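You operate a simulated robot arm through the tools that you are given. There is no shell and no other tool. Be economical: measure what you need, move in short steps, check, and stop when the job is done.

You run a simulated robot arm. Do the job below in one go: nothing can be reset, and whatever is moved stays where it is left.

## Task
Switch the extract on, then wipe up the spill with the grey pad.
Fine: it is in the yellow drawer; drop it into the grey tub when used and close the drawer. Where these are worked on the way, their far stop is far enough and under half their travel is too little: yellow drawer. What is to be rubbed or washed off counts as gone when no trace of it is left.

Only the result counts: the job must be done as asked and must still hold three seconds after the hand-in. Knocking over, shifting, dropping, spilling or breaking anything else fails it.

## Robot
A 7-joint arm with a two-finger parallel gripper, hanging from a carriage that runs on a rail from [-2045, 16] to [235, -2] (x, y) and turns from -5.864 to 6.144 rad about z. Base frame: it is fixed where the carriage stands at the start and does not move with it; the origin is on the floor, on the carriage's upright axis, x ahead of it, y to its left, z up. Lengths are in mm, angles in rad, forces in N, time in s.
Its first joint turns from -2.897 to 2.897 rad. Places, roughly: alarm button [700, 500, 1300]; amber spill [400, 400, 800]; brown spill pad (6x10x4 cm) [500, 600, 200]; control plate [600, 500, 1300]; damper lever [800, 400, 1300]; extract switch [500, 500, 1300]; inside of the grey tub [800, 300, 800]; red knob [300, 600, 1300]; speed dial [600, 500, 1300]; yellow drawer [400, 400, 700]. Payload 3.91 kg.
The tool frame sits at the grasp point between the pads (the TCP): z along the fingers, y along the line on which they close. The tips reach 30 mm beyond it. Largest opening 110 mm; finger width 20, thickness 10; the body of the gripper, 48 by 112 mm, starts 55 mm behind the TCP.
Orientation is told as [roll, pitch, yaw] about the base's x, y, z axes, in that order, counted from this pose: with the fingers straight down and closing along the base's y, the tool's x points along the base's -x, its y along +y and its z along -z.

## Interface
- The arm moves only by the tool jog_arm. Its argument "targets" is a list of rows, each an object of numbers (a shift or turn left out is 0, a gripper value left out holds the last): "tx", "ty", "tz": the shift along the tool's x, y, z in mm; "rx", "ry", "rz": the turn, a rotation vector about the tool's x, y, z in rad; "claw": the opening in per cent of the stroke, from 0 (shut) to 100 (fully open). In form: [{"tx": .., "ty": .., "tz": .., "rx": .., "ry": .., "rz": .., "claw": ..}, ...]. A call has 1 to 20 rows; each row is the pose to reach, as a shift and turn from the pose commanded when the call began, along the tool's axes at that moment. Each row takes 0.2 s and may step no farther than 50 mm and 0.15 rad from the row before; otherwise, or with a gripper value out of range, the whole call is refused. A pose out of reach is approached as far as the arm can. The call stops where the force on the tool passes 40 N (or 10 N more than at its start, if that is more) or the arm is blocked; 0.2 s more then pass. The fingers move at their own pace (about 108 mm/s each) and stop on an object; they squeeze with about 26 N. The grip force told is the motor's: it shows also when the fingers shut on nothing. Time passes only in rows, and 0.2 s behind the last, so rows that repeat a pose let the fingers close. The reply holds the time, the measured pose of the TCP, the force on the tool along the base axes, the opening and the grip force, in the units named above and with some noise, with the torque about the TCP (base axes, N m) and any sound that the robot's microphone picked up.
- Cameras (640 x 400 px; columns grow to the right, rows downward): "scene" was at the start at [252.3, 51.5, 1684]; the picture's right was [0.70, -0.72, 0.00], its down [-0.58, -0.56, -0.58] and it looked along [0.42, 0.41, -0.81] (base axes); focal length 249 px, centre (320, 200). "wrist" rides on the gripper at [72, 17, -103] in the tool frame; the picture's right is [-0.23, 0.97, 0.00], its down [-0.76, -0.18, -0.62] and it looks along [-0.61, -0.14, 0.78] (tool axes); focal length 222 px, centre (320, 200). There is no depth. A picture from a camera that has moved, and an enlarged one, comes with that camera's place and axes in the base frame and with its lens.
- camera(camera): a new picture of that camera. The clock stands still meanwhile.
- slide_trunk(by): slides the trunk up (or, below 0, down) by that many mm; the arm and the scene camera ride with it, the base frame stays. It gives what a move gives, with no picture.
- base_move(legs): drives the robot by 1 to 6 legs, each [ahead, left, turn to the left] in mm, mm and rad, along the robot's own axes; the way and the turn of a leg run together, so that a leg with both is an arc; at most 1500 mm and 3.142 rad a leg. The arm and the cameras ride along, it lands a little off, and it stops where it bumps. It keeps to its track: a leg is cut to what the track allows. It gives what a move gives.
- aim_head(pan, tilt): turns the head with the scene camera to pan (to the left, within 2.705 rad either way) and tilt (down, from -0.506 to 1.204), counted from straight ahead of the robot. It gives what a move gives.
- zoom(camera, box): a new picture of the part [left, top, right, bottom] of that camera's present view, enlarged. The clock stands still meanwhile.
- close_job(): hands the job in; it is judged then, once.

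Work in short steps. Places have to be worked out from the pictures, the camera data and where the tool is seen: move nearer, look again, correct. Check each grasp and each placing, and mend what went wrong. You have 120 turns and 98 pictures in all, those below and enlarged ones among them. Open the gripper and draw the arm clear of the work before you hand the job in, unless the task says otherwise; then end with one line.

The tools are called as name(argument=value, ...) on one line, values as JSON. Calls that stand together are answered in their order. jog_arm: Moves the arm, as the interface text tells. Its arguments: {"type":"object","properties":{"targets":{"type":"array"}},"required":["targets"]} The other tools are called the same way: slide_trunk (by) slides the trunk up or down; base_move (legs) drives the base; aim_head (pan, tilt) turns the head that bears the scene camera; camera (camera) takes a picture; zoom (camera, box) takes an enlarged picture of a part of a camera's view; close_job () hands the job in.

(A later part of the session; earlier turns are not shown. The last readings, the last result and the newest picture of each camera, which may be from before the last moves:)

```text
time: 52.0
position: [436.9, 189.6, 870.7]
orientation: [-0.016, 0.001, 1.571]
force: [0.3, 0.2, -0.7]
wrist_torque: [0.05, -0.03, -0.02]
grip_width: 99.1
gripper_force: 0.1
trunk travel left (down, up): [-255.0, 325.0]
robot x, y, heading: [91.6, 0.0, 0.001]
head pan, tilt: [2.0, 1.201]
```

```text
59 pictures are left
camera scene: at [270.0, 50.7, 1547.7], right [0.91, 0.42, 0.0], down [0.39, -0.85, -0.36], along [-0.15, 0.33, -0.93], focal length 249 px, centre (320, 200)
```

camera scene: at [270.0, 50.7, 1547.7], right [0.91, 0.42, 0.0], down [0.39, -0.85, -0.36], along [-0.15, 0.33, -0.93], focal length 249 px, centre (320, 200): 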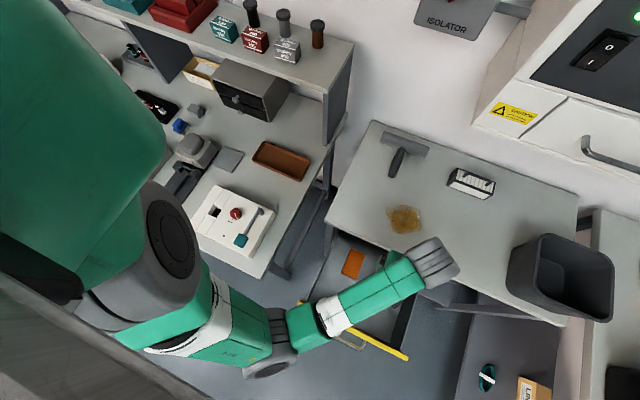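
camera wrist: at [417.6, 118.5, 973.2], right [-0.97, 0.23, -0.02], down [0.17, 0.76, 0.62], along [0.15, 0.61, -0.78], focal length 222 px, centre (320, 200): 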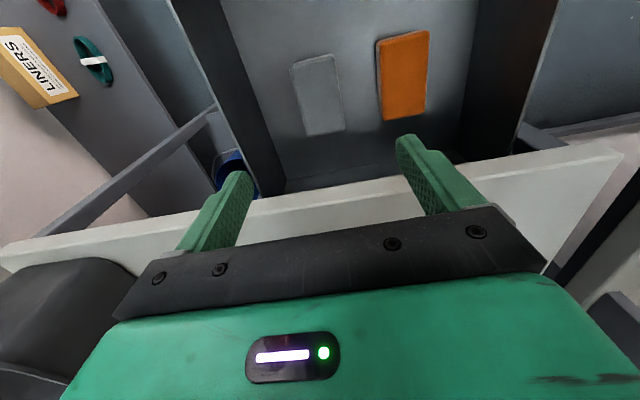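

Triangulation puts the grey pad at about [447, 201], top near z≈615. I descend partway, centred on it, and look again.

jog_arm(targets=[{"tx": -4, "ty": -4, "tz": 45}, {"tx": -8, "ty": -8, "tz": 90}, {"tx": -11, "ty": -10, "tz": 135}, {"tx": -11, "ty": -10, "tz": 160}])

camera(camera="wrist")

zoom(camera="scene", box=[300, 200, 500, 350])

```text
time: 53.0
position: [447.0, 202.3, 705.6]
orientation: [-0.016, 0.001, 1.568]
force: [0.4, 0.5, 1.1]
wrist_torque: [0.02, -0.03, -0.01]
grip_width: 98.8
gripper_force: 0.1
trunk travel left (down, up): [-255.0, 325.0]
robot x, y, heading: [91.4, -0.9, 0.0]
head pan, tilt: [2.0, 1.201]
```

```text
58 pictures are left
camera wrist: at [428.6, 131.0, 809.1], right [-0.97, 0.23, -0.01], down [0.17, 0.76, 0.62], along [0.15, 0.61, -0.78], focal length 222 px, centre (320, 200)
```

wrist: 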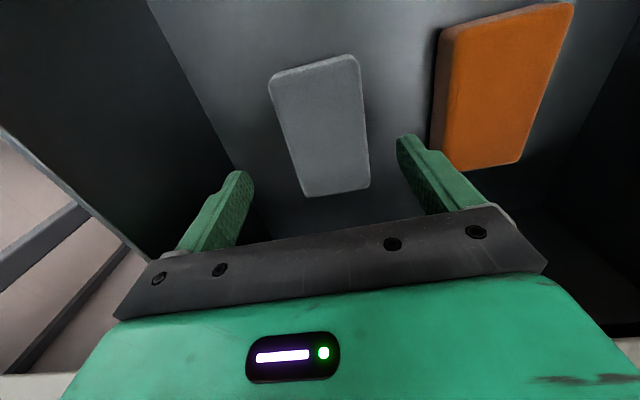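

```text
2.67 times, centred on (400, 275) of scene
camera zoom: at [269.9, 50.7, 1547.7], right [0.91, 0.42, 0.0], down [0.39, -0.85, -0.36], along [-0.15, 0.33, -0.93], focal length 664 px, centre (107, 0)
```

zoom: 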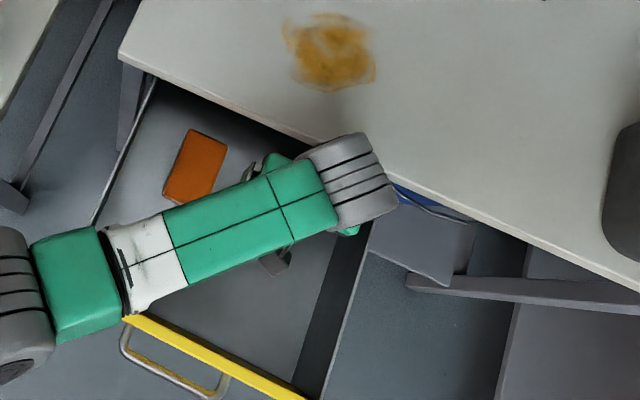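

The pad is centred between the fingers. I lower to TCP z≈632 (tips ≈602) and look.

jog_arm(targets=[{"tz": 35}, {"tz": 60}, {"tz": 74}])

camera(camera="wrist")

```text
time: 53.6
position: [449.8, 202.1, 662.3]
orientation: [-0.017, -0.004, 1.567]
force: [1.4, 0.7, 11.8]
wrist_torque: [-0.04, 0.61, -0.02]
grip_width: 98.0
gripper_force: 0.0
trunk travel left (down, up): [-255.0, 325.0]
robot x, y, heading: [93.5, -1.7, -0.004]
head pan, tilt: [2.0, 1.201]
stopped in row 2: the force on the tool passed its limit at 99 N (the readings are from after the stop); the commanded pose is now the measured one
```

```text
56 pictures are left
camera wrist: at [431.4, 131.1, 763.3], right [-0.97, 0.23, -0.01], down [0.17, 0.76, 0.63], along [0.15, 0.61, -0.78], focal length 222 px, centre (320, 200)
```

wrist: 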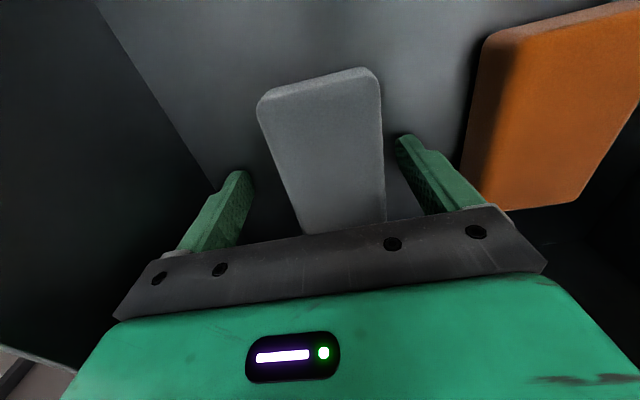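

The tips touched the drawer floor (z≈632), and the pad is centred between the fingers. I raise 7 mm and close.

jog_arm(targets=[{"tz": -7}, {"tz": -7}, {"tz": -7, "claw": 0}, {"tz": -7, "claw": 0}, {"tz": -7, "claw": 0}, {"tz": -7, "claw": 0}])

camera(camera="wrist")

```text
time: 55.0
position: [449.2, 202.7, 666.7]
orientation: [-0.015, -0.001, 1.57]
force: [-0.4, 0.2, 0.0]
wrist_torque: [0.0, 0.01, 0.02]
grip_width: 57.2
gripper_force: 26.3
trunk travel left (down, up): [-255.0, 325.0]
robot x, y, heading: [92.0, -1.2, -0.005]
head pan, tilt: [2.0, 1.201]
```

```text
55 pictures are left
camera wrist: at [430.6, 130.3, 769.3], right [-0.97, 0.23, -0.01], down [0.17, 0.76, 0.63], along [0.15, 0.61, -0.78], focal length 222 px, centre (320, 200)
```

wrist: 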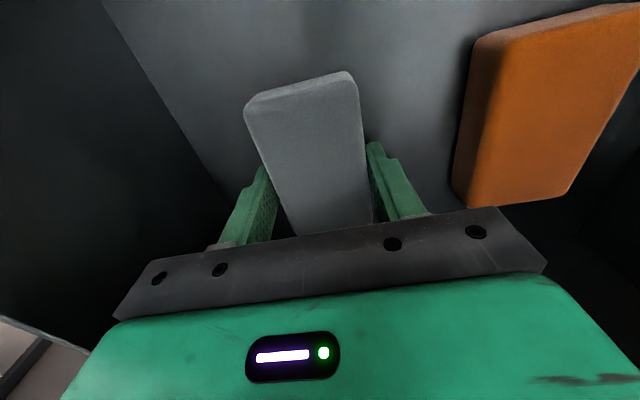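

Gripped (57 mm). I lift straight out and check the hold.

jog_arm(targets=[{"tz": -25}, {"tz": -60}, {"tz": -100}, {"tz": -145}, {"tz": -190}])

camera(camera="wrist")

aim_head(pan=0.5, tilt=0.9)

camera(camera="scene")

```text
time: 56.2
position: [445.7, 201.6, 853.8]
orientation: [-0.013, -0.002, 1.57]
force: [-0.6, -0.2, -0.8]
wrist_torque: [-0.01, -0.02, 0.01]
grip_width: 57.0
gripper_force: 26.3
trunk travel left (down, up): [-255.0, 325.0]
robot x, y, heading: [94.1, -0.3, -0.002]
head pan, tilt: [2.0, 1.201]
```

```text
54 pictures are left
camera wrist: at [427.9, 130.8, 957.0], right [-0.97, 0.23, -0.01], down [0.17, 0.76, 0.63], along [0.15, 0.61, -0.78], focal length 222 px, centre (320, 200)
```

wrist: 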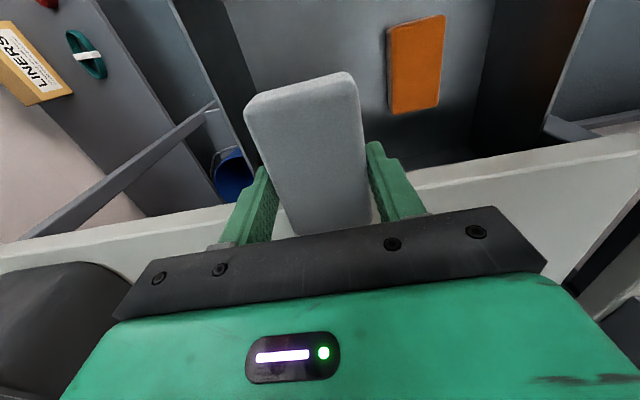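

```text
time: 57.8
position: [445.9, 202.6, 853.7]
orientation: [-0.014, 0.0, 1.567]
force: [-0.8, 0.7, -0.6]
wrist_torque: [0.04, 0.0, 0.0]
grip_width: 57.3
gripper_force: 25.6
trunk travel left (down, up): [-255.0, 325.0]
robot x, y, heading: [92.9, -1.2, -0.001]
head pan, tilt: [0.499, 0.901]
```

```text
53 pictures are left
camera scene: at [359.4, 35.9, 1567.5], right [0.48, -0.88, 0.0], down [-0.69, -0.37, -0.62], along [0.55, 0.3, -0.78], focal length 249 px, centre (320, 200)
```

scene: 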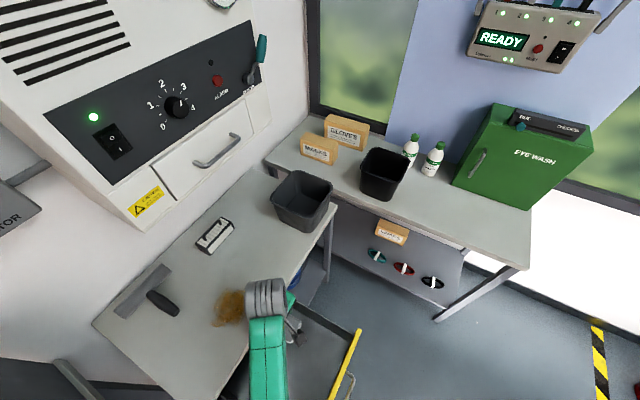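

Pad held, extract lamp still green. The spill spans about x 363–484, y 340–436; I drive the carriage forward to bring it into easier reach and away from the left bench.

base_move(legs=[[120, 0, 0]])

aim_head(pan=1.9, tilt=1.1)

camera(camera="scene")

```text
time: 59.0
position: [567.0, 200.7, 854.0]
orientation: [-0.013, -0.003, 1.565]
force: [-0.3, -0.4, -0.6]
wrist_torque: [-0.01, -0.01, 0.0]
grip_width: 57.2
gripper_force: 25.7
trunk travel left (down, up): [-255.0, 325.0]
robot x, y, heading: [214.1, -5.7, -0.006]
head pan, tilt: [0.499, 0.901]
```

```text
time: 60.6
position: [566.8, 200.4, 854.0]
orientation: [-0.015, -0.001, 1.565]
force: [0.1, 0.2, -0.1]
wrist_torque: [-0.01, 0.0, -0.01]
grip_width: 57.1
gripper_force: 26.2
trunk travel left (down, up): [-255.0, 325.0]
robot x, y, heading: [214.0, -2.4, -0.005]
head pan, tilt: [1.901, 1.1]
```

```text
52 pictures are left
camera scene: at [393.2, 58.1, 1553.7], right [0.95, 0.32, 0.0], down [0.28, -0.84, -0.45], along [-0.14, 0.43, -0.89], focal length 249 px, centre (320, 200)
```

scene: 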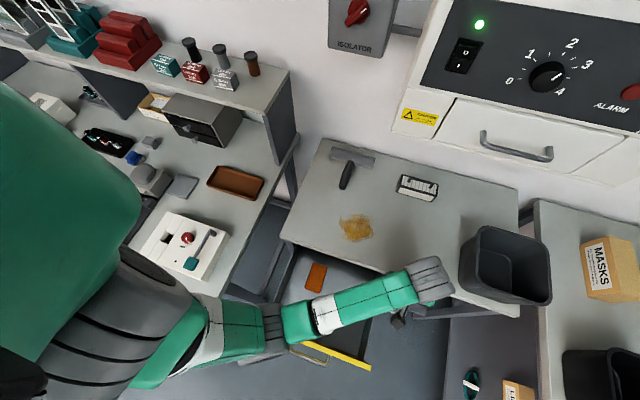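

I zoom on the spill for its exact extent.

zoom(camera="scene", box=[280, 170, 440, 270])

```text
4.00 times, centred on (360, 220) of scene
camera zoom: at [393.2, 58.1, 1553.7], right [0.95, 0.32, 0.0], down [0.28, -0.84, -0.45], along [-0.14, 0.43, -0.89], focal length 996 px, centre (160, 120)
```

zoom: 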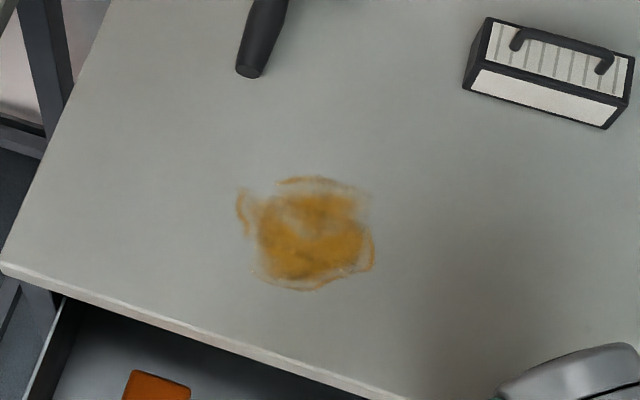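

Spill spans roughly x 356–479, y 335–435. I move above its centre.

jog_arm(targets=[{"tx": -23, "ty": 18}, {"tx": -46, "ty": 37}, {"tx": -69, "ty": 55}, {"tx": -93, "ty": 74}, {"tx": -116, "ty": 92}, {"tx": -139, "ty": 110}, {"tx": -162, "ty": 129}, {"tx": -185, "ty": 147}, {"tx": -185, "ty": 147, "tz": 24}])

camera(camera="scene")

camera(camera="wrist")

```text
time: 62.6
position: [424.0, 383.8, 836.3]
orientation: [-0.018, -0.005, 1.566]
force: [-2.1, -4.4, 12.9]
wrist_torque: [-0.2, 0.0, 0.02]
grip_width: 57.2
gripper_force: 26.2
trunk travel left (down, up): [-255.0, 325.0]
robot x, y, heading: [212.9, -0.1, -0.005]
head pan, tilt: [1.901, 1.1]
stopped in row 9: the force on the tool passed its limit at 72 N (the readings are from after the stop); the commanded pose is now the measured one
```

```text
50 pictures are left
camera scene: at [393.1, 58.1, 1553.9], right [0.95, 0.32, 0.0], down [0.29, -0.84, -0.45], along [-0.15, 0.43, -0.89], focal length 249 px, centre (320, 200)
```

scene: 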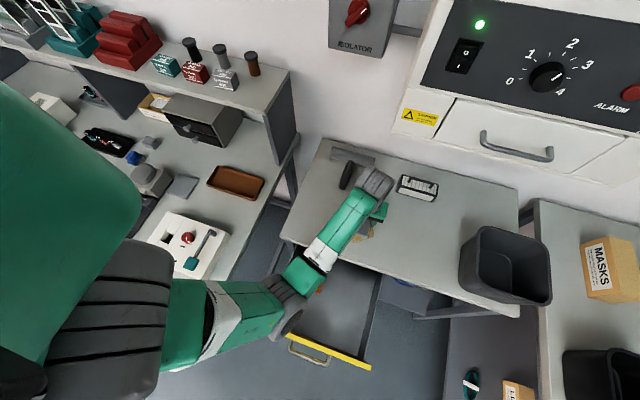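

```text
49 pictures are left
camera wrist: at [404.4, 313.7, 938.6], right [-0.97, 0.23, -0.01], down [0.17, 0.76, 0.63], along [0.16, 0.61, -0.78], focal length 222 px, centre (320, 200)
```

wrist: 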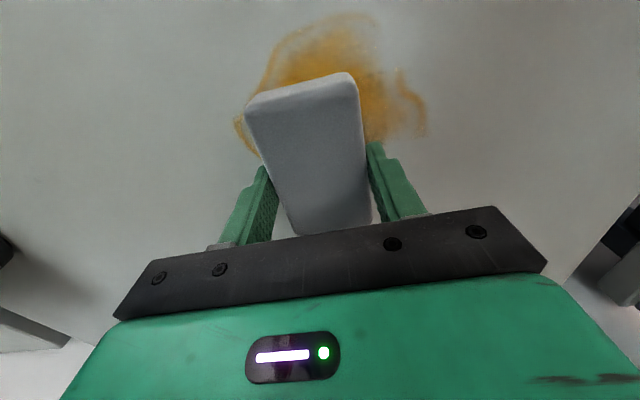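

The pad touched the bench at TCP z≈835, so the top is at z≈800; rescaled, the spill spans x 358–474, y 319–414. I wipe in x-strokes with light pressure.

jog_arm(targets=[{"tx": 6, "ty": 0, "tz": 1}, {"tx": 6, "ty": 30, "tz": 1}, {"tx": 6, "ty": 60, "tz": 1}, {"tx": 6, "ty": 90, "tz": 1}, {"tx": 6, "ty": 60, "tz": 1}, {"tx": 6, "ty": 30, "tz": 1}, {"tx": 6, "ty": 0, "tz": 1}, {"tx": 6, "ty": -30, "tz": 1}, {"tx": 6, "ty": -60, "tz": 1}, {"tx": 6, "ty": -80, "tz": 1}, {"tx": 35, "ty": -80, "tz": 1}, {"tx": 35, "ty": -50, "tz": 1}, {"tx": 35, "ty": -20, "tz": 1}, {"tx": 35, "ty": 10, "tz": 1}, {"tx": 35, "ty": 40, "tz": 1}, {"tx": 35, "ty": 70, "tz": 1}, {"tx": 35, "ty": 90, "tz": 1}])

camera(camera="wrist")

zoom(camera="scene", box=[280, 150, 440, 270])

```text
time: 63.4
position: [374.3, 381.9, 836.1]
orientation: [-0.022, -0.011, 1.563]
force: [1.1, -0.5, 23.0]
wrist_torque: [-0.48, 0.31, -0.11]
grip_width: 57.3
gripper_force: 25.7
trunk travel left (down, up): [-255.0, 325.0]
robot x, y, heading: [216.3, -1.4, -0.007]
head pan, tilt: [1.901, 1.1]
stopped in row 4: the force on the tool passed its limit at 43 N (the readings are from after the stop); the commanded pose is now the measured one
```

```text
48 pictures are left
camera wrist: at [353.9, 309.6, 937.8], right [-0.97, 0.24, -0.02], down [0.17, 0.75, 0.64], along [0.17, 0.61, -0.77], focal length 222 px, centre (320, 200)
```

wrist: 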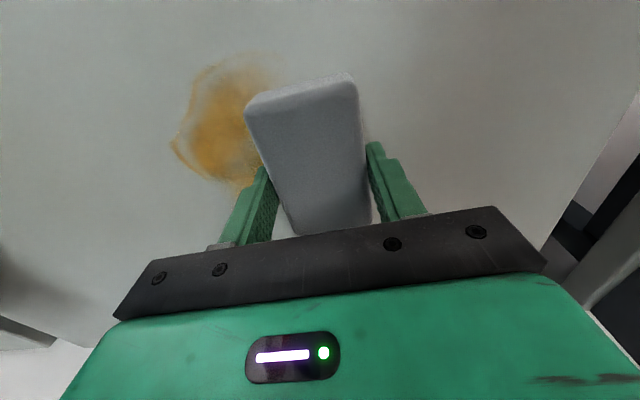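

```text
3.33 times, centred on (360, 210) of scene
camera zoom: at [393.9, 58.6, 1553.8], right [0.95, 0.32, 0.0], down [0.28, -0.84, -0.45], along [-0.14, 0.43, -0.89], focal length 830 px, centre (187, 167)
```

zoom: 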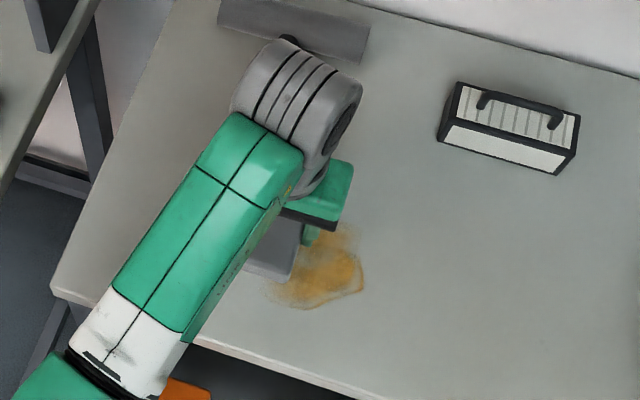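

The pad is lifting the stain. I continue with slightly less pressure.

jog_arm(targets=[{"tz": -1.5}, {"ty": 20, "tz": -2}, {"ty": 34, "tz": -2}, {"ty": 10, "tz": -1.5}, {"ty": -15, "tz": -1.2}, {"ty": -40, "tz": -1}, {"ty": -65, "tz": -1}, {"ty": -90, "tz": -0.5}, {"ty": -115, "tz": -0.5}, {"ty": -126, "tz": -0.5}])

camera(camera="wrist")

```text
time: 65.6
position: [498.1, 377.5, 837.6]
orientation: [-0.021, -0.006, 1.56]
force: [0.0, 0.6, -0.8]
wrist_torque: [0.0, 0.01, -0.01]
grip_width: 57.3
gripper_force: 26.1
trunk travel left (down, up): [-255.0, 325.0]
robot x, y, heading: [214.6, 2.1, -0.006]
head pan, tilt: [1.901, 1.1]
```

```text
46 pictures are left
camera wrist: at [478.6, 306.2, 939.9], right [-0.97, 0.24, -0.02], down [0.17, 0.76, 0.63], along [0.16, 0.61, -0.77], focal length 222 px, centre (320, 200)
```

wrist: 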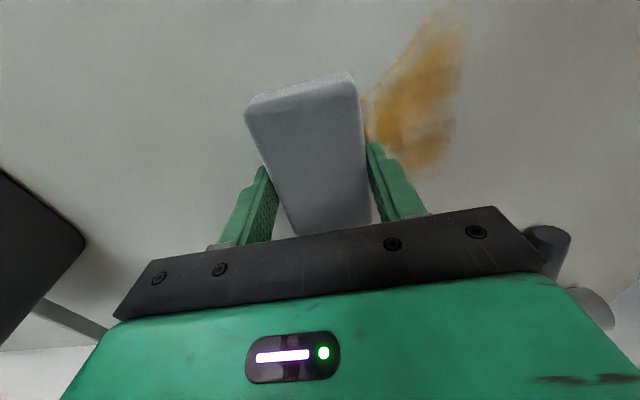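

That stroke had almost no pressure. I press down ~2.5 mm and stroke back.

jog_arm(targets=[{"tz": 2}, {"ty": 25, "tz": 2.5}, {"ty": 50, "tz": 2.5}, {"ty": 75, "tz": 2.5}, {"ty": 100, "tz": 2}, {"ty": 125, "tz": 1.5}, {"ty": 150, "tz": 1.2}])

camera(camera="wrist")

```text
time: 66.9
position: [401.1, 379.3, 835.9]
orientation: [-0.027, -0.013, 1.559]
force: [1.5, 0.5, 21.0]
wrist_torque: [-0.42, 0.41, -0.04]
grip_width: 57.2
gripper_force: 26.3
trunk travel left (down, up): [-255.0, 325.0]
robot x, y, heading: [215.3, -3.5, -0.009]
head pan, tilt: [1.901, 1.1]
stopped in row 6: the force on the tool passed its limit at 42 N (the readings are from after the stop); the commanded pose is now the measured one
```

```text
45 pictures are left
camera wrist: at [380.7, 306.9, 937.3], right [-0.97, 0.24, -0.02], down [0.17, 0.75, 0.64], along [0.17, 0.62, -0.77], focal length 222 px, centre (320, 200)
```

wrist: 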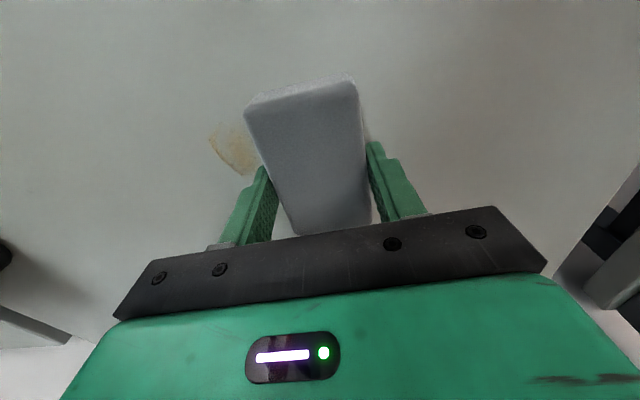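

Almost clean; a faint patch remains near x≈456. I stroke back over it and along y offsets, levelling the pad slightly.

jog_arm(targets=[{"ty": 0, "tz": -0.5, "ry": -0.012, "rx": -0.012}, {"ty": -20, "tz": -0.2, "ry": -0.012, "rx": -0.012}, {"ty": -40, "tz": 0, "ry": -0.012, "rx": -0.012}, {"ty": -60, "tz": 0.3, "ry": -0.012, "rx": -0.012}, {"ty": -80, "tz": 0.6, "ry": -0.012, "rx": -0.012}, {"tx": 15, "ty": -80, "tz": 0.5, "ry": -0.012, "rx": -0.012}, {"tx": 15, "ty": -60, "tz": 0.3, "ry": -0.012, "rx": -0.012}, {"tx": 15, "ty": -35, "tz": 0, "ry": -0.012, "rx": -0.012}, {"tx": 15, "ty": -10, "tz": -0.5, "ry": -0.012, "rx": -0.012}, {"tx": 15, "ty": 15, "tz": -1, "ry": -0.012, "rx": -0.012}, {"tx": 15, "ty": 35, "tz": -1.3, "ry": -0.012, "rx": -0.012}])

camera(camera="wrist")

```text
time: 69.3
position: [365.8, 361.9, 836.0]
orientation: [-0.017, -0.025, 1.558]
force: [9.1, -1.5, 27.9]
wrist_torque: [-0.11, 0.29, 0.0]
grip_width: 57.5
gripper_force: 25.6
trunk travel left (down, up): [-255.0, 325.0]
robot x, y, heading: [211.3, -9.4, -0.008]
head pan, tilt: [1.901, 1.1]
```

```text
44 pictures are left
camera wrist: at [347.8, 289.7, 936.2], right [-0.97, 0.24, -0.01], down [0.18, 0.74, 0.64], along [0.16, 0.62, -0.76], focal length 222 px, centre (320, 200)
```

wrist: 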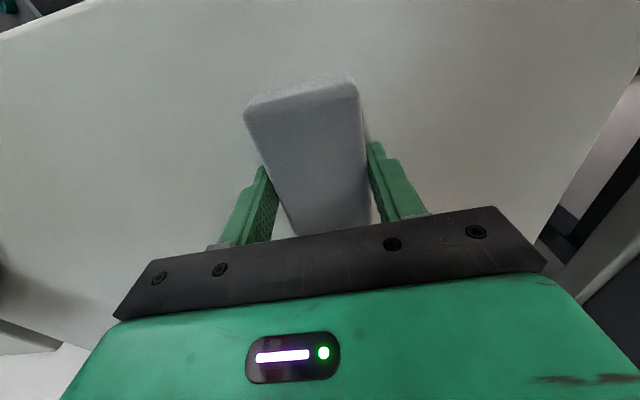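

The visible area is clean. I lift and move aside to inspect the whole spot.

jog_arm(targets=[{"tz": -30}, {"tz": -60, "rx": 0.02}, {"tx": 10, "ty": -45, "tz": -75, "rx": 0.02}, {"tx": 25, "ty": -90, "tz": -90, "rx": 0.02}, {"tx": 45, "ty": -130, "tz": -100, "rx": 0.02}, {"tx": 65, "ty": -175, "tz": -100, "rx": 0.02}, {"tx": 85, "ty": -220, "tz": -100, "rx": 0.02}])

zoom(camera="scene", box=[280, 170, 440, 270])

camera(camera="wrist")

camera(camera="scene")

```text
time: 70.9
position: [583.7, 273.7, 932.6]
orientation: [-0.033, -0.023, 1.559]
force: [-0.2, -0.2, 0.2]
wrist_torque: [0.01, 0.01, 0.0]
grip_width: 57.2
gripper_force: 26.2
trunk travel left (down, up): [-255.0, 325.0]
robot x, y, heading: [214.2, -2.8, -0.009]
head pan, tilt: [1.901, 1.1]
```

```text
4.00 times, centred on (360, 220) of scene
camera zoom: at [393.7, 58.0, 1553.7], right [0.95, 0.32, 0.0], down [0.28, -0.84, -0.45], along [-0.14, 0.43, -0.89], focal length 996 px, centre (160, 120)
```

zoom: 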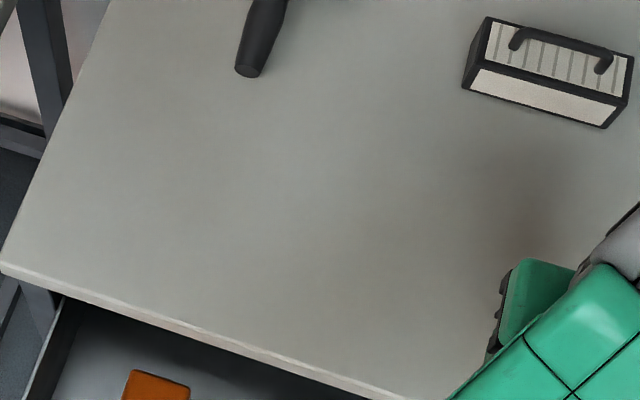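

```text
42 pictures are left
camera wrist: at [562.4, 199.5, 1033.5], right [-0.97, 0.24, -0.03], down [0.16, 0.75, 0.65], along [0.17, 0.62, -0.76], focal length 222 px, centre (320, 200)
```

wrist: 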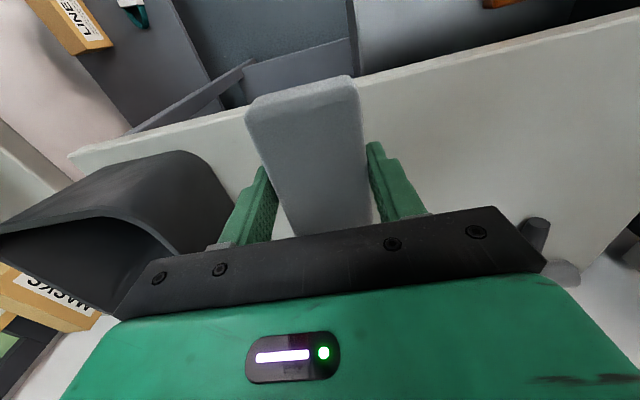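

```text
41 pictures are left
camera scene: at [393.7, 58.0, 1553.7], right [0.95, 0.32, 0.0], down [0.28, -0.84, -0.45], along [-0.14, 0.43, -0.89], focal length 249 px, centre (320, 200)
```

scene: 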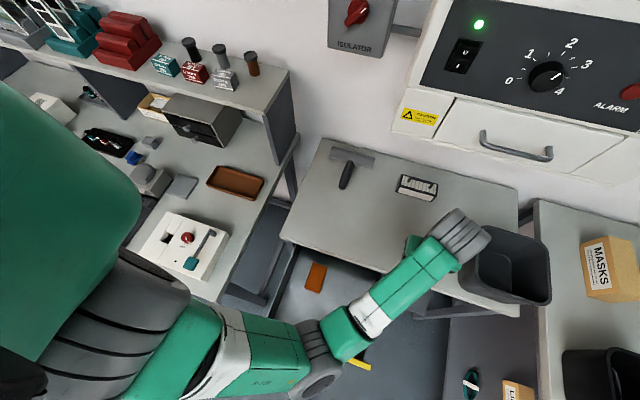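

The spot looks clean; one higher zoom to be sure no faint trace remains.

zoom(camera="scene", box=[325, 200, 389, 250])

aim_head(pan=0.5, tilt=1.0)

camera(camera="scene")

```text
8.00 times, centred on (357, 225) of scene
camera zoom: at [393.7, 58.0, 1553.7], right [0.95, 0.32, 0.0], down [0.28, -0.84, -0.45], along [-0.14, 0.43, -0.89], focal length 1991 px, centre (24, 0)
```

zoom: 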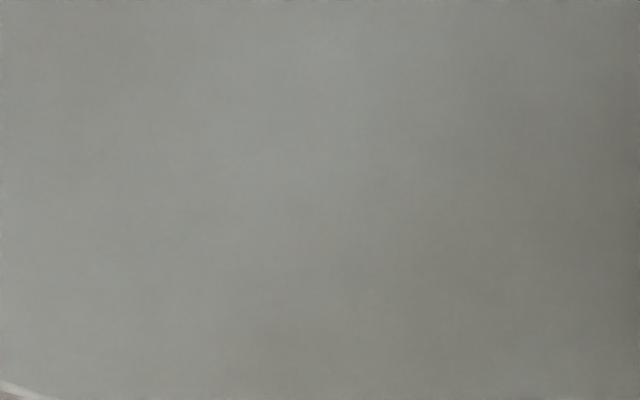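

```text
time: 72.4
position: [582.2, 272.7, 932.2]
orientation: [-0.033, -0.024, 1.558]
force: [0.0, -0.2, -0.5]
wrist_torque: [0.01, -0.01, 0.01]
grip_width: 57.5
gripper_force: 26.1
trunk travel left (down, up): [-255.0, 325.0]
robot x, y, heading: [212.8, -2.2, -0.005]
head pan, tilt: [0.499, 1.0]
```

```text
39 pictures are left
camera scene: at [475.0, 31.1, 1560.3], right [0.47, -0.88, 0.0], down [-0.74, -0.4, -0.54], along [0.48, 0.26, -0.84], focal length 249 px, centre (320, 200)
```

scene: 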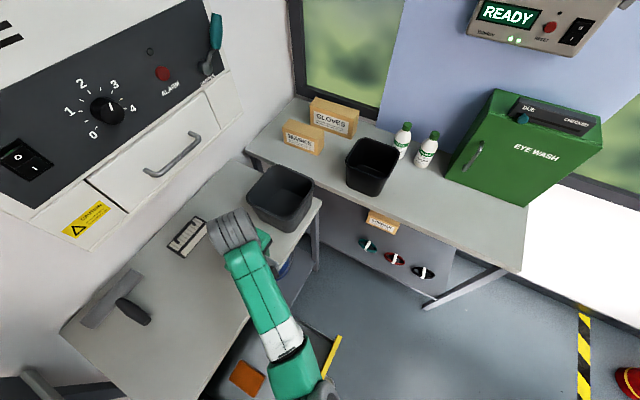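

Spill is gone. The near, grey tub stands on this bench at about [795, 333]; I zoom to measure its rim.

zoom(camera="scene", box=[220, 140, 420, 265])

```text
3.20 times, centred on (320, 202) of scene
camera zoom: at [475.0, 31.1, 1560.3], right [0.47, -0.88, 0.0], down [-0.74, -0.4, -0.54], along [0.48, 0.26, -0.84], focal length 796 px, centre (320, 192)
```

zoom: 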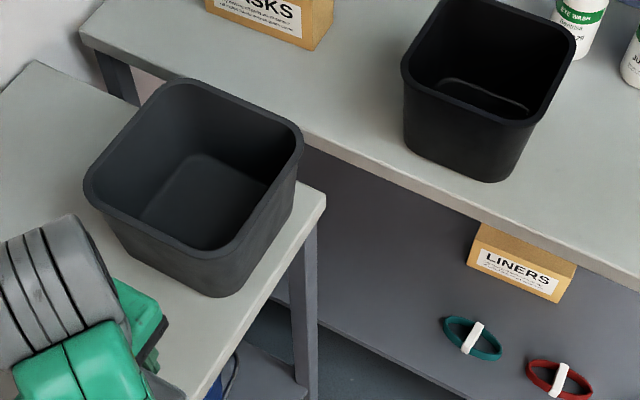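

Rim is about x 733–884, y 272–420, top near z≈930. I raise and move toward it, stopping short to check height.

jog_arm(targets=[{"tz": -40}, {"tz": -75, "ty": -5}, {"tx": -20, "ty": -40, "tz": -75}, {"tx": -45, "ty": -70, "tz": -75}, {"tx": -74, "ty": -90, "tz": -75}])

camera(camera="wrist")

camera(camera="scene")

```text
time: 73.6
position: [673.2, 347.3, 1013.4]
orientation: [-0.033, -0.023, 1.559]
force: [-0.6, 0.1, -0.5]
wrist_torque: [0.02, 0.03, 0.02]
grip_width: 57.2
gripper_force: 26.0
trunk travel left (down, up): [-255.0, 325.0]
robot x, y, heading: [213.3, -1.2, -0.002]
head pan, tilt: [0.499, 1.0]
```

```text
37 pictures are left
camera wrist: at [652.1, 274.7, 1114.5], right [-0.97, 0.24, -0.03], down [0.16, 0.75, 0.65], along [0.17, 0.62, -0.76], focal length 222 px, centre (320, 200)
```

wrist: 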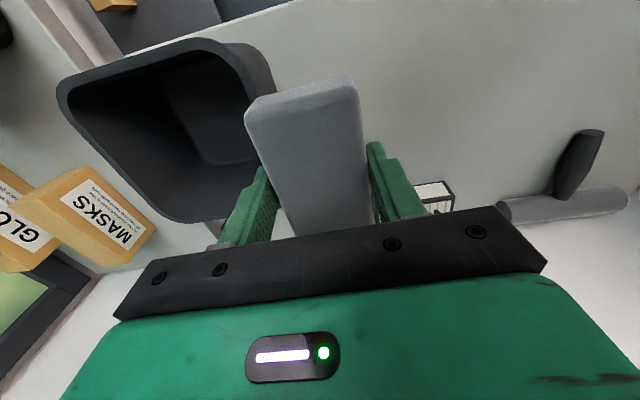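

```text
36 pictures are left
camera scene: at [475.1, 31.0, 1560.3], right [0.47, -0.88, 0.0], down [-0.74, -0.4, -0.54], along [0.48, 0.26, -0.84], focal length 249 px, centre (320, 200)
```

scene: 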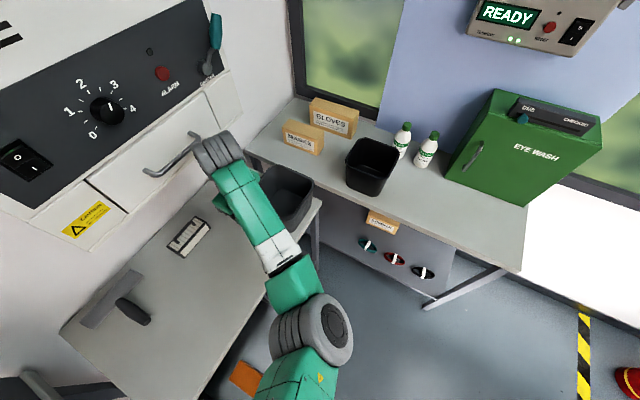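

Rim confirmed at about x 720–870, y 270–422. I move over its centre and lower the pad into it.

jog_arm(targets=[{"ty": -40}, {"ty": -80}, {"ty": -122}])

camera(camera="wrist")

zoom(camera="scene", box=[160, 60, 400, 240])

```text
time: 74.4
position: [795.2, 342.8, 1021.2]
orientation: [-0.034, -0.024, 1.562]
force: [1.2, -0.2, -0.5]
wrist_torque: [0.03, 0.0, -0.05]
grip_width: 57.4
gripper_force: 25.9
trunk travel left (down, up): [-255.0, 325.0]
robot x, y, heading: [209.7, -1.6, -0.007]
head pan, tilt: [0.499, 1.0]
```

```text
35 pictures are left
camera wrist: at [773.1, 269.7, 1122.7], right [-0.97, 0.24, -0.03], down [0.16, 0.75, 0.65], along [0.17, 0.62, -0.76], focal length 222 px, centre (320, 200)
```

wrist: 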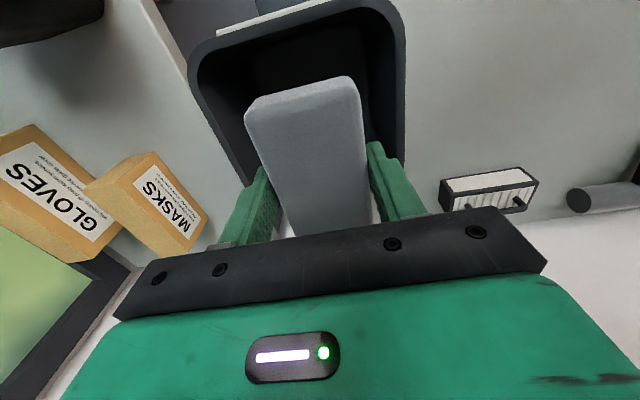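

```text
2.22 times, centred on (280, 150) of scene
camera zoom: at [475.1, 31.1, 1560.3], right [0.47, -0.88, 0.0], down [-0.74, -0.4, -0.54], along [0.48, 0.26, -0.84], focal length 553 px, centre (409, 311)
```

zoom: 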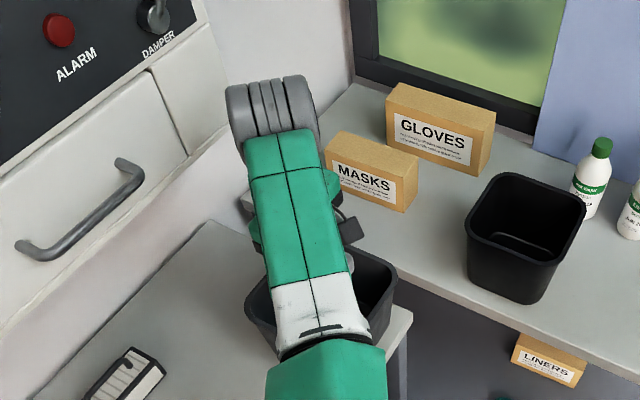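

Well centred. I lower 110 mm so the pad is inside, then open.

jog_arm(targets=[{"tz": 35}, {"tz": 70}, {"tz": 100}, {"tz": 110}, {"tz": 110}, {"tz": 110, "claw": 75}, {"tz": 110, "claw": 75}, {"tz": 110, "claw": 75}])

camera(camera="wrist")

```text
time: 76.2
position: [796.6, 344.9, 910.7]
orientation: [-0.034, -0.023, 1.561]
force: [-0.6, 0.9, -0.1]
wrist_torque: [0.01, 0.01, 0.01]
grip_width: 82.7
gripper_force: 0.2
out of reach, approached as far as the arm can: row 4
trunk travel left (down, up): [-255.0, 325.0]
robot x, y, heading: [215.8, -2.6, -0.007]
head pan, tilt: [0.499, 1.0]
```

```text
33 pictures are left
camera wrist: at [774.8, 271.3, 1010.0], right [-0.97, 0.24, -0.03], down [0.17, 0.74, 0.65], along [0.17, 0.62, -0.76], focal length 222 px, centre (320, 200)
```

wrist: 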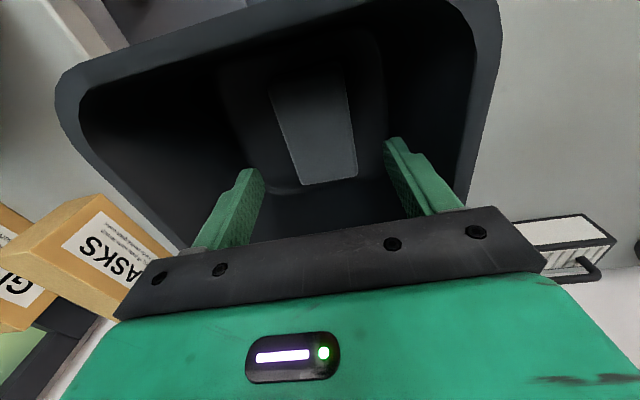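

The pad lies in the tub. I rise out and move back toward the drawer side.

jog_arm(targets=[{"tz": -35}, {"tz": -75}, {"tz": -115}, {"tz": -125, "ty": 35}, {"tz": -125, "tx": 20, "ty": 75}, {"tz": -125, "tx": 45, "ty": 115}, {"tz": -125, "tx": 70, "ty": 150}, {"tz": -125, "tx": 95, "ty": 185}, {"tz": -125, "tx": 120, "ty": 220}])

jog_arm(targets=[{"rz": 0.142}, {"rz": 0.284}, {"rz": 0.426}, {"rz": 0.568}, {"rz": 0.71}, {"rz": 0.852}, {"rz": 0.994}, {"rz": 1.136}, {"rz": 1.278}, {"rz": 1.42}, {"rz": 1.561}])

camera(camera="scene")

```text
time: 78.2
position: [797.1, 374.7, 984.5]
orientation: [-0.033, -0.023, 1.561]
force: [-0.6, 1.1, 0.2]
wrist_torque: [0.01, 0.01, 0.01]
grip_width: 82.7
gripper_force: 0.0
out of reach, approached as far as the arm can: row 1, 2, 3, 4, 5, 6, 7, 8, 9
trunk travel left (down, up): [-255.0, 325.0]
robot x, y, heading: [216.3, 0.4, -0.006]
head pan, tilt: [0.499, 1.0]
```

```text
time: 80.6
position: [806.6, 371.9, 997.6]
orientation: [0.023, -0.033, -0.006]
force: [1.0, 0.4, 0.5]
wrist_torque: [-0.03, 0.01, 0.02]
grip_width: 82.3
gripper_force: 0.0
out of reach, approached as far as the arm can: row 2, 3, 4, 5, 6, 7, 8, 9, 10, 11
trunk travel left (down, up): [-255.0, 325.0]
robot x, y, heading: [214.9, -1.7, -0.006]
head pan, tilt: [0.499, 1.0]
```

```text
32 pictures are left
camera scene: at [475.3, 31.4, 1560.4], right [0.47, -0.88, 0.0], down [-0.74, -0.4, -0.54], along [0.48, 0.26, -0.84], focal length 249 px, centre (320, 200)
```

scene: 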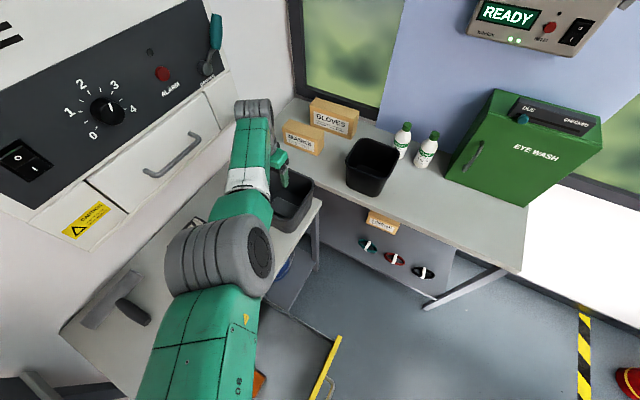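

The arm had trouble following there (stuck near its limit). I issue a holding command to see what it does.

jog_arm(targets=[{"tz": -1}, {"tz": -1}])

```text
time: 81.2
position: [807.5, 370.6, 999.1]
orientation: [0.024, -0.034, 0.0]
force: [1.0, -1.1, 0.0]
wrist_torque: [0.0, 0.0, 0.07]
grip_width: 82.5
gripper_force: 0.2
trunk travel left (down, up): [-255.0, 325.0]
robot x, y, heading: [214.3, -1.0, -0.005]
head pan, tilt: [0.499, 1.0]
```

It holds here. I try a short move back in -x with some lift.

jog_arm(targets=[{"tz": -15}, {"tz": -25, "tx": 15}, {"tz": -30, "tx": 40}, {"tz": -30, "tx": 70, "ty": -10}])

```text
time: 82.2
position: [733.4, 361.6, 1026.0]
orientation: [0.021, -0.033, -0.004]
force: [0.6, 0.4, 0.2]
wrist_torque: [0.03, 0.0, -0.02]
grip_width: 82.6
gripper_force: 0.0
trunk travel left (down, up): [-255.0, 325.0]
robot x, y, heading: [215.3, -0.7, -0.002]
head pan, tilt: [0.499, 1.0]
```

It moves freely now. I continue away from the tub.

jog_arm(targets=[{"tx": 30, "ty": -30}, {"tx": 60, "ty": -65}, {"tx": 90, "ty": -100}, {"tx": 120, "ty": -135}, {"tx": 150, "ty": -170}, {"tx": 173, "ty": -205}])

zoom(camera="scene", box=[160, 140, 400, 320])

```text
time: 83.6
position: [563.0, 157.4, 1013.7]
orientation: [0.025, -0.032, 0.0]
force: [-0.5, -0.2, 0.0]
wrist_torque: [-0.02, -0.01, -0.02]
grip_width: 82.6
gripper_force: 0.1
trunk travel left (down, up): [-255.0, 325.0]
robot x, y, heading: [216.0, 0.8, -0.009]
head pan, tilt: [0.499, 1.0]
```

```text
2.22 times, centred on (280, 230) of scene
camera zoom: at [475.0, 31.2, 1560.3], right [0.47, -0.88, 0.0], down [-0.74, -0.4, -0.54], along [0.48, 0.26, -0.84], focal length 553 px, centre (409, 133)
```

zoom: 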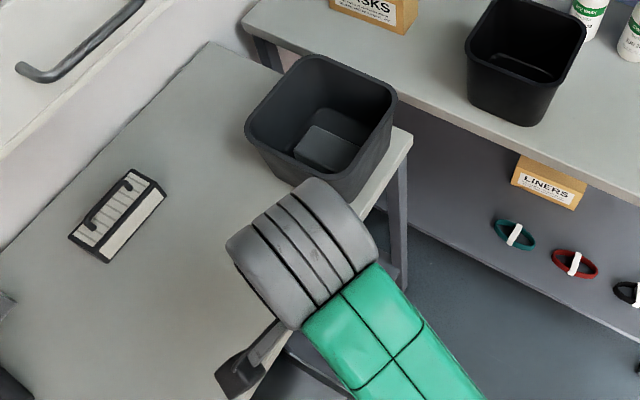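

The pad rests in the tub, everything else in place. I drive back to x≈92 and bring the tool, tilted, before the handle.

base_move(legs=[[-124, 0, 0]])

jog_arm(targets=[{"tx": 7, "ty": -32, "tz": 14, "rx": -0.128, "claw": 35}, {"tx": 14, "ty": -64, "tz": 28, "rx": -0.256}, {"tx": 21, "ty": -96, "tz": 42, "rx": -0.384}, {"tx": 28, "ty": -128, "tz": 57, "rx": -0.512}, {"tx": 35, "ty": -160, "tz": 71, "rx": -0.64}, {"tx": 42, "ty": -192, "tz": 85, "rx": -0.768}, {"tx": 49, "ty": -224, "tz": 100, "rx": -0.896}, {"tx": 55, "ty": -254, "tz": 114, "rx": -1.024}])

aim_head(pan=1.9, tilt=1.2)

camera(camera="scene")

camera(camera="wrist")

```text
time: 84.9
position: [440.2, 156.7, 1012.7]
orientation: [0.022, -0.034, -0.007]
force: [0.4, -0.5, -1.0]
wrist_torque: [-0.01, 0.03, 0.01]
grip_width: 82.5
gripper_force: 0.1
trunk travel left (down, up): [-255.0, 325.0]
robot x, y, heading: [87.5, -0.8, -0.007]
head pan, tilt: [0.499, 1.0]
```

```text
time: 86.7
position: [383.5, -95.1, 892.8]
orientation: [1.047, -0.035, -0.006]
force: [0.6, -0.1, -0.1]
wrist_torque: [-0.03, -0.02, 0.01]
grip_width: 38.3
gripper_force: 0.1
trunk travel left (down, up): [-255.0, 325.0]
robot x, y, heading: [93.2, 1.2, -0.011]
head pan, tilt: [0.499, 1.0]
```

```text
time: 88.2
position: [383.7, -96.1, 892.8]
orientation: [1.046, -0.033, -0.006]
force: [-0.7, 0.4, 0.0]
wrist_torque: [-0.04, 0.01, 0.01]
grip_width: 38.3
gripper_force: 0.1
trunk travel left (down, up): [-255.0, 325.0]
robot x, y, heading: [92.3, 0.8, -0.006]
head pan, tilt: [1.901, 1.201]
```

```text
30 pictures are left
camera scene: at [272.0, 51.6, 1547.7], right [0.95, 0.32, 0.0], down [0.29, -0.88, -0.36], along [-0.11, 0.34, -0.93], focal length 249 px, centre (320, 200)
```

scene: 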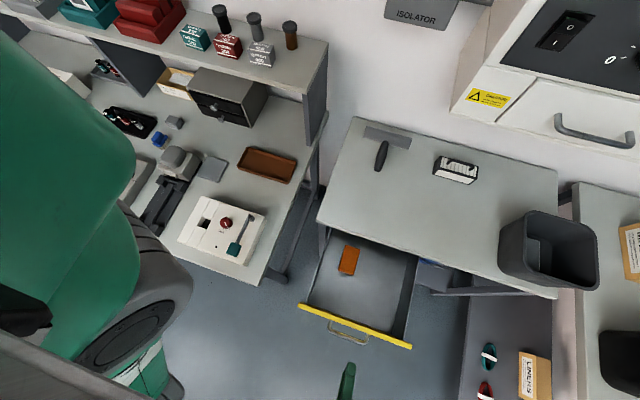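

```text
29 pictures are left
camera wrist: at [308.7, -174.9, 956.4], right [0.2, 0.49, 0.85], down [0.75, -0.63, 0.18], along [0.63, 0.6, -0.49], focal length 222 px, centre (320, 200)
```

wrist: 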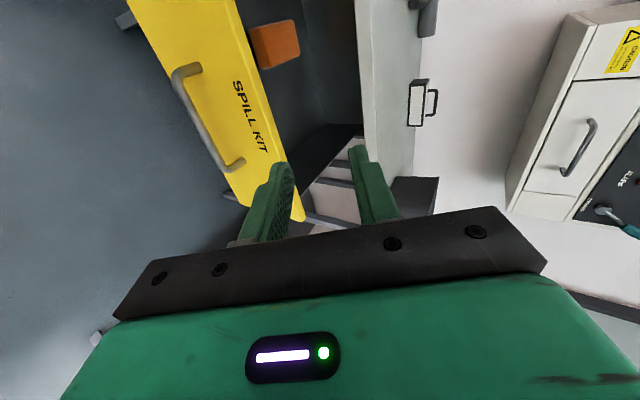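

I descend vertically to the standoff before the bar.

jog_arm(targets=[{"ty": -36, "tz": 20.5}, {"ty": -72, "tz": 41}, {"ty": -108, "tz": 61.5}, {"ty": -143, "tz": 80}])

camera(camera="wrist")

```text
time: 89.2
position: [393.1, -98.5, 726.8]
orientation: [1.046, -0.033, -0.004]
force: [-0.4, -0.2, 0.1]
wrist_torque: [0.03, -0.02, 0.0]
grip_width: 38.6
gripper_force: 0.1
trunk travel left (down, up): [-255.0, 325.0]
robot x, y, heading: [89.6, 0.4, -0.007]
head pan, tilt: [1.901, 1.201]
```

```text
28 pictures are left
camera wrist: at [317.9, -178.1, 791.2], right [0.2, 0.49, 0.85], down [0.75, -0.63, 0.18], along [0.63, 0.6, -0.49], focal length 222 px, centre (320, 200)
```

wrist: 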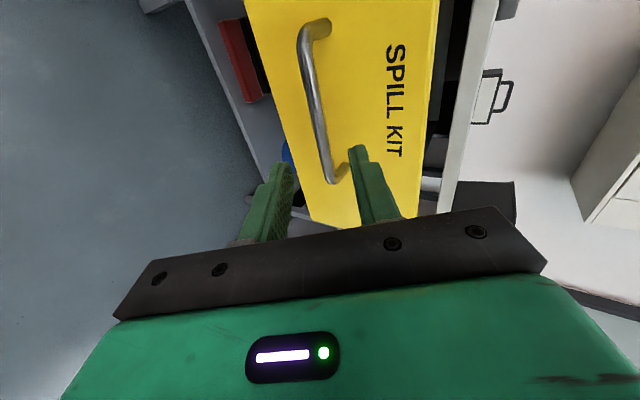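

Aligned with the bar. I advance 60 mm to the earlier grip point and close.

jog_arm(targets=[{"tx": 4, "ty": 1, "tz": 20}, {"tx": 8, "ty": 2, "tz": 40}, {"tx": 8, "ty": 2.5, "tz": 55}, {"tx": 8, "ty": 2.5, "tz": 61}, {"tx": 8, "ty": 2.5, "tz": 61, "claw": 0}, {"tx": 8, "ty": 2.5, "tz": 61, "claw": 0}, {"tx": 8, "ty": 2.5, "tz": 61, "claw": 0}])

```text
time: 90.8
position: [385.6, -43.9, 698.6]
orientation: [1.046, -0.034, -0.005]
force: [4.7, -1.0, -18.9]
wrist_torque: [-0.25, 0.72, -0.56]
grip_width: 10.6
gripper_force: 44.9
trunk travel left (down, up): [-255.0, 325.0]
robot x, y, heading: [92.2, -1.1, -0.012]
head pan, tilt: [1.901, 1.201]
```

Gripped. I push the drawer in along +y.

jog_arm(targets=[{"ty": 10, "tz": 17.3}, {"ty": 20, "tz": 34.6}, {"ty": 30, "tz": 52}, {"ty": 40, "tz": 69.3}, {"ty": 50, "tz": 86.6}, {"ty": 60, "tz": 104}, {"ty": 70, "tz": 121}, {"ty": 80, "tz": 138.6}, {"ty": 90, "tz": 156}, {"ty": 100, "tz": 173}, {"ty": 110, "tz": 190.5}, {"ty": 120, "tz": 208}])

```text
time: 91.2
position: [385.5, -22.4, 699.0]
orientation: [1.042, -0.029, -0.007]
force: [4.8, 0.8, -20.3]
wrist_torque: [0.01, 0.96, -0.18]
grip_width: 10.8
gripper_force: 44.6
trunk travel left (down, up): [-255.0, 325.0]
robot x, y, heading: [88.1, -4.0, -0.004]
head pan, tilt: [1.901, 1.201]
stopped in row 2: the force on the tool passed its limit at 44 N (the readings are from after the stop); the commanded pose is now the measured one
```

A vertical strain of 20 N adds up; I ease the hand down 2 mm and push more slowly.

jog_arm(targets=[{"ty": -2, "tz": 1}, {"ty": 3, "tz": 9.7}, {"ty": 8, "tz": 18.3}, {"ty": 13, "tz": 27}, {"ty": 18, "tz": 35.6}, {"ty": 23, "tz": 44.3}, {"ty": 28, "tz": 53}, {"ty": 33, "tz": 61.6}, {"ty": 38, "tz": 70.3}, {"ty": 43, "tz": 79}, {"ty": 48, "tz": 87.6}, {"ty": 53, "tz": 96.3}, {"ty": 58, "tz": 105}, {"ty": 63, "tz": 113.6}, {"ty": 68, "tz": 122.3}, {"ty": 73, "tz": 131}, {"ty": 78, "tz": 139.6}, {"ty": 83, "tz": 148}])

```text
time: 92.6
position: [386.5, 24.1, 698.4]
orientation: [1.049, -0.032, -0.005]
force: [-5.1, 1.9, 17.8]
wrist_torque: [0.28, 0.51, -1.04]
grip_width: 11.0
gripper_force: 45.3
trunk travel left (down, up): [-255.0, 325.0]
robot x, y, heading: [89.6, -2.5, -0.012]
head pan, tilt: [1.901, 1.201]
stopped in row 6: the force on the tool passed its limit at 42 N (the readings are from after the stop); the commanded pose is now the measured one
```

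Now it strains upward; I correct 1 mm up and continue.

jog_arm(targets=[{"ty": 1, "tz": -0.6}, {"ty": 7, "tz": 10}, {"ty": 13, "tz": 20.3}, {"ty": 19, "tz": 30.6}, {"ty": 25, "tz": 41}, {"ty": 31, "tz": 51.5}, {"ty": 37, "tz": 62}, {"ty": 43, "tz": 72.3}, {"ty": 49, "tz": 82.6}, {"ty": 55, "tz": 93}, {"ty": 61, "tz": 103.5}, {"ty": 67, "tz": 114}, {"ty": 73, "tz": 124.3}, {"ty": 79, "tz": 134.6}, {"ty": 85, "tz": 145}, {"ty": 91, "tz": 155.5}, {"ty": 97, "tz": 166}])

```text
time: 96.4
position: [387.8, 216.4, 698.3]
orientation: [1.041, -0.03, -0.01]
force: [7.5, 3.2, -15.7]
wrist_torque: [-0.18, 1.07, -0.06]
grip_width: 10.7
gripper_force: 44.8
trunk travel left (down, up): [-255.0, 325.0]
robot x, y, heading: [88.7, 0.8, -0.009]
head pan, tilt: [1.901, 1.201]
stopped in row 17: the force on the tool passed its limit at 41 N (the readings are from after the stop); the commanded pose is now the measured one
```

About 10 mm remain to the original closed position. I ease down a bit and push the rest.

jog_arm(targets=[{"ty": -1.5, "tz": 0.8}, {"ty": 1, "tz": 5}, {"ty": 3, "tz": 8.5}, {"ty": 5, "tz": 12}, {"ty": 7, "tz": 15.5}, {"ty": 9, "tz": 19}])

zoom(camera="scene", box=[290, 190, 490, 340])

```text
time: 97.5
position: [386.6, 224.3, 698.4]
orientation: [1.042, -0.031, -0.014]
force: [-7.8, -19.3, 20.9]
wrist_torque: [0.17, 1.22, 0.11]
grip_width: 11.0
gripper_force: 45.0
trunk travel left (down, up): [-255.0, 325.0]
robot x, y, heading: [90.2, -1.4, -0.01]
head pan, tilt: [1.901, 1.201]
stopped in row 5: the force on the tool passed its limit at 44 N (the readings are from after the stop); the commanded pose is now the measured one
```

```text
2.67 times, centred on (390, 265) of scene
camera zoom: at [271.3, 49.4, 1547.4], right [0.95, 0.32, 0.0], down [0.29, -0.89, -0.36], along [-0.12, 0.34, -0.93], focal length 664 px, centre (133, 27)
```

zoom: 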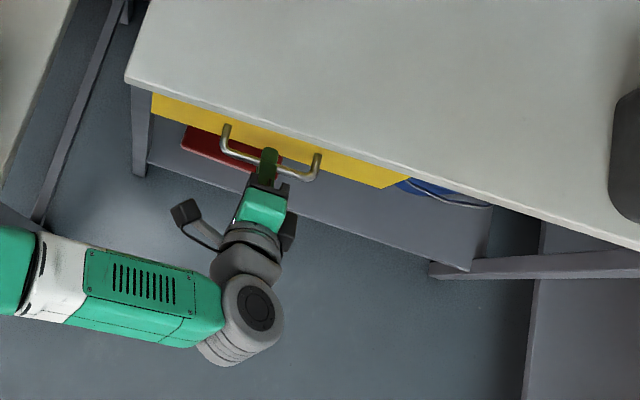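

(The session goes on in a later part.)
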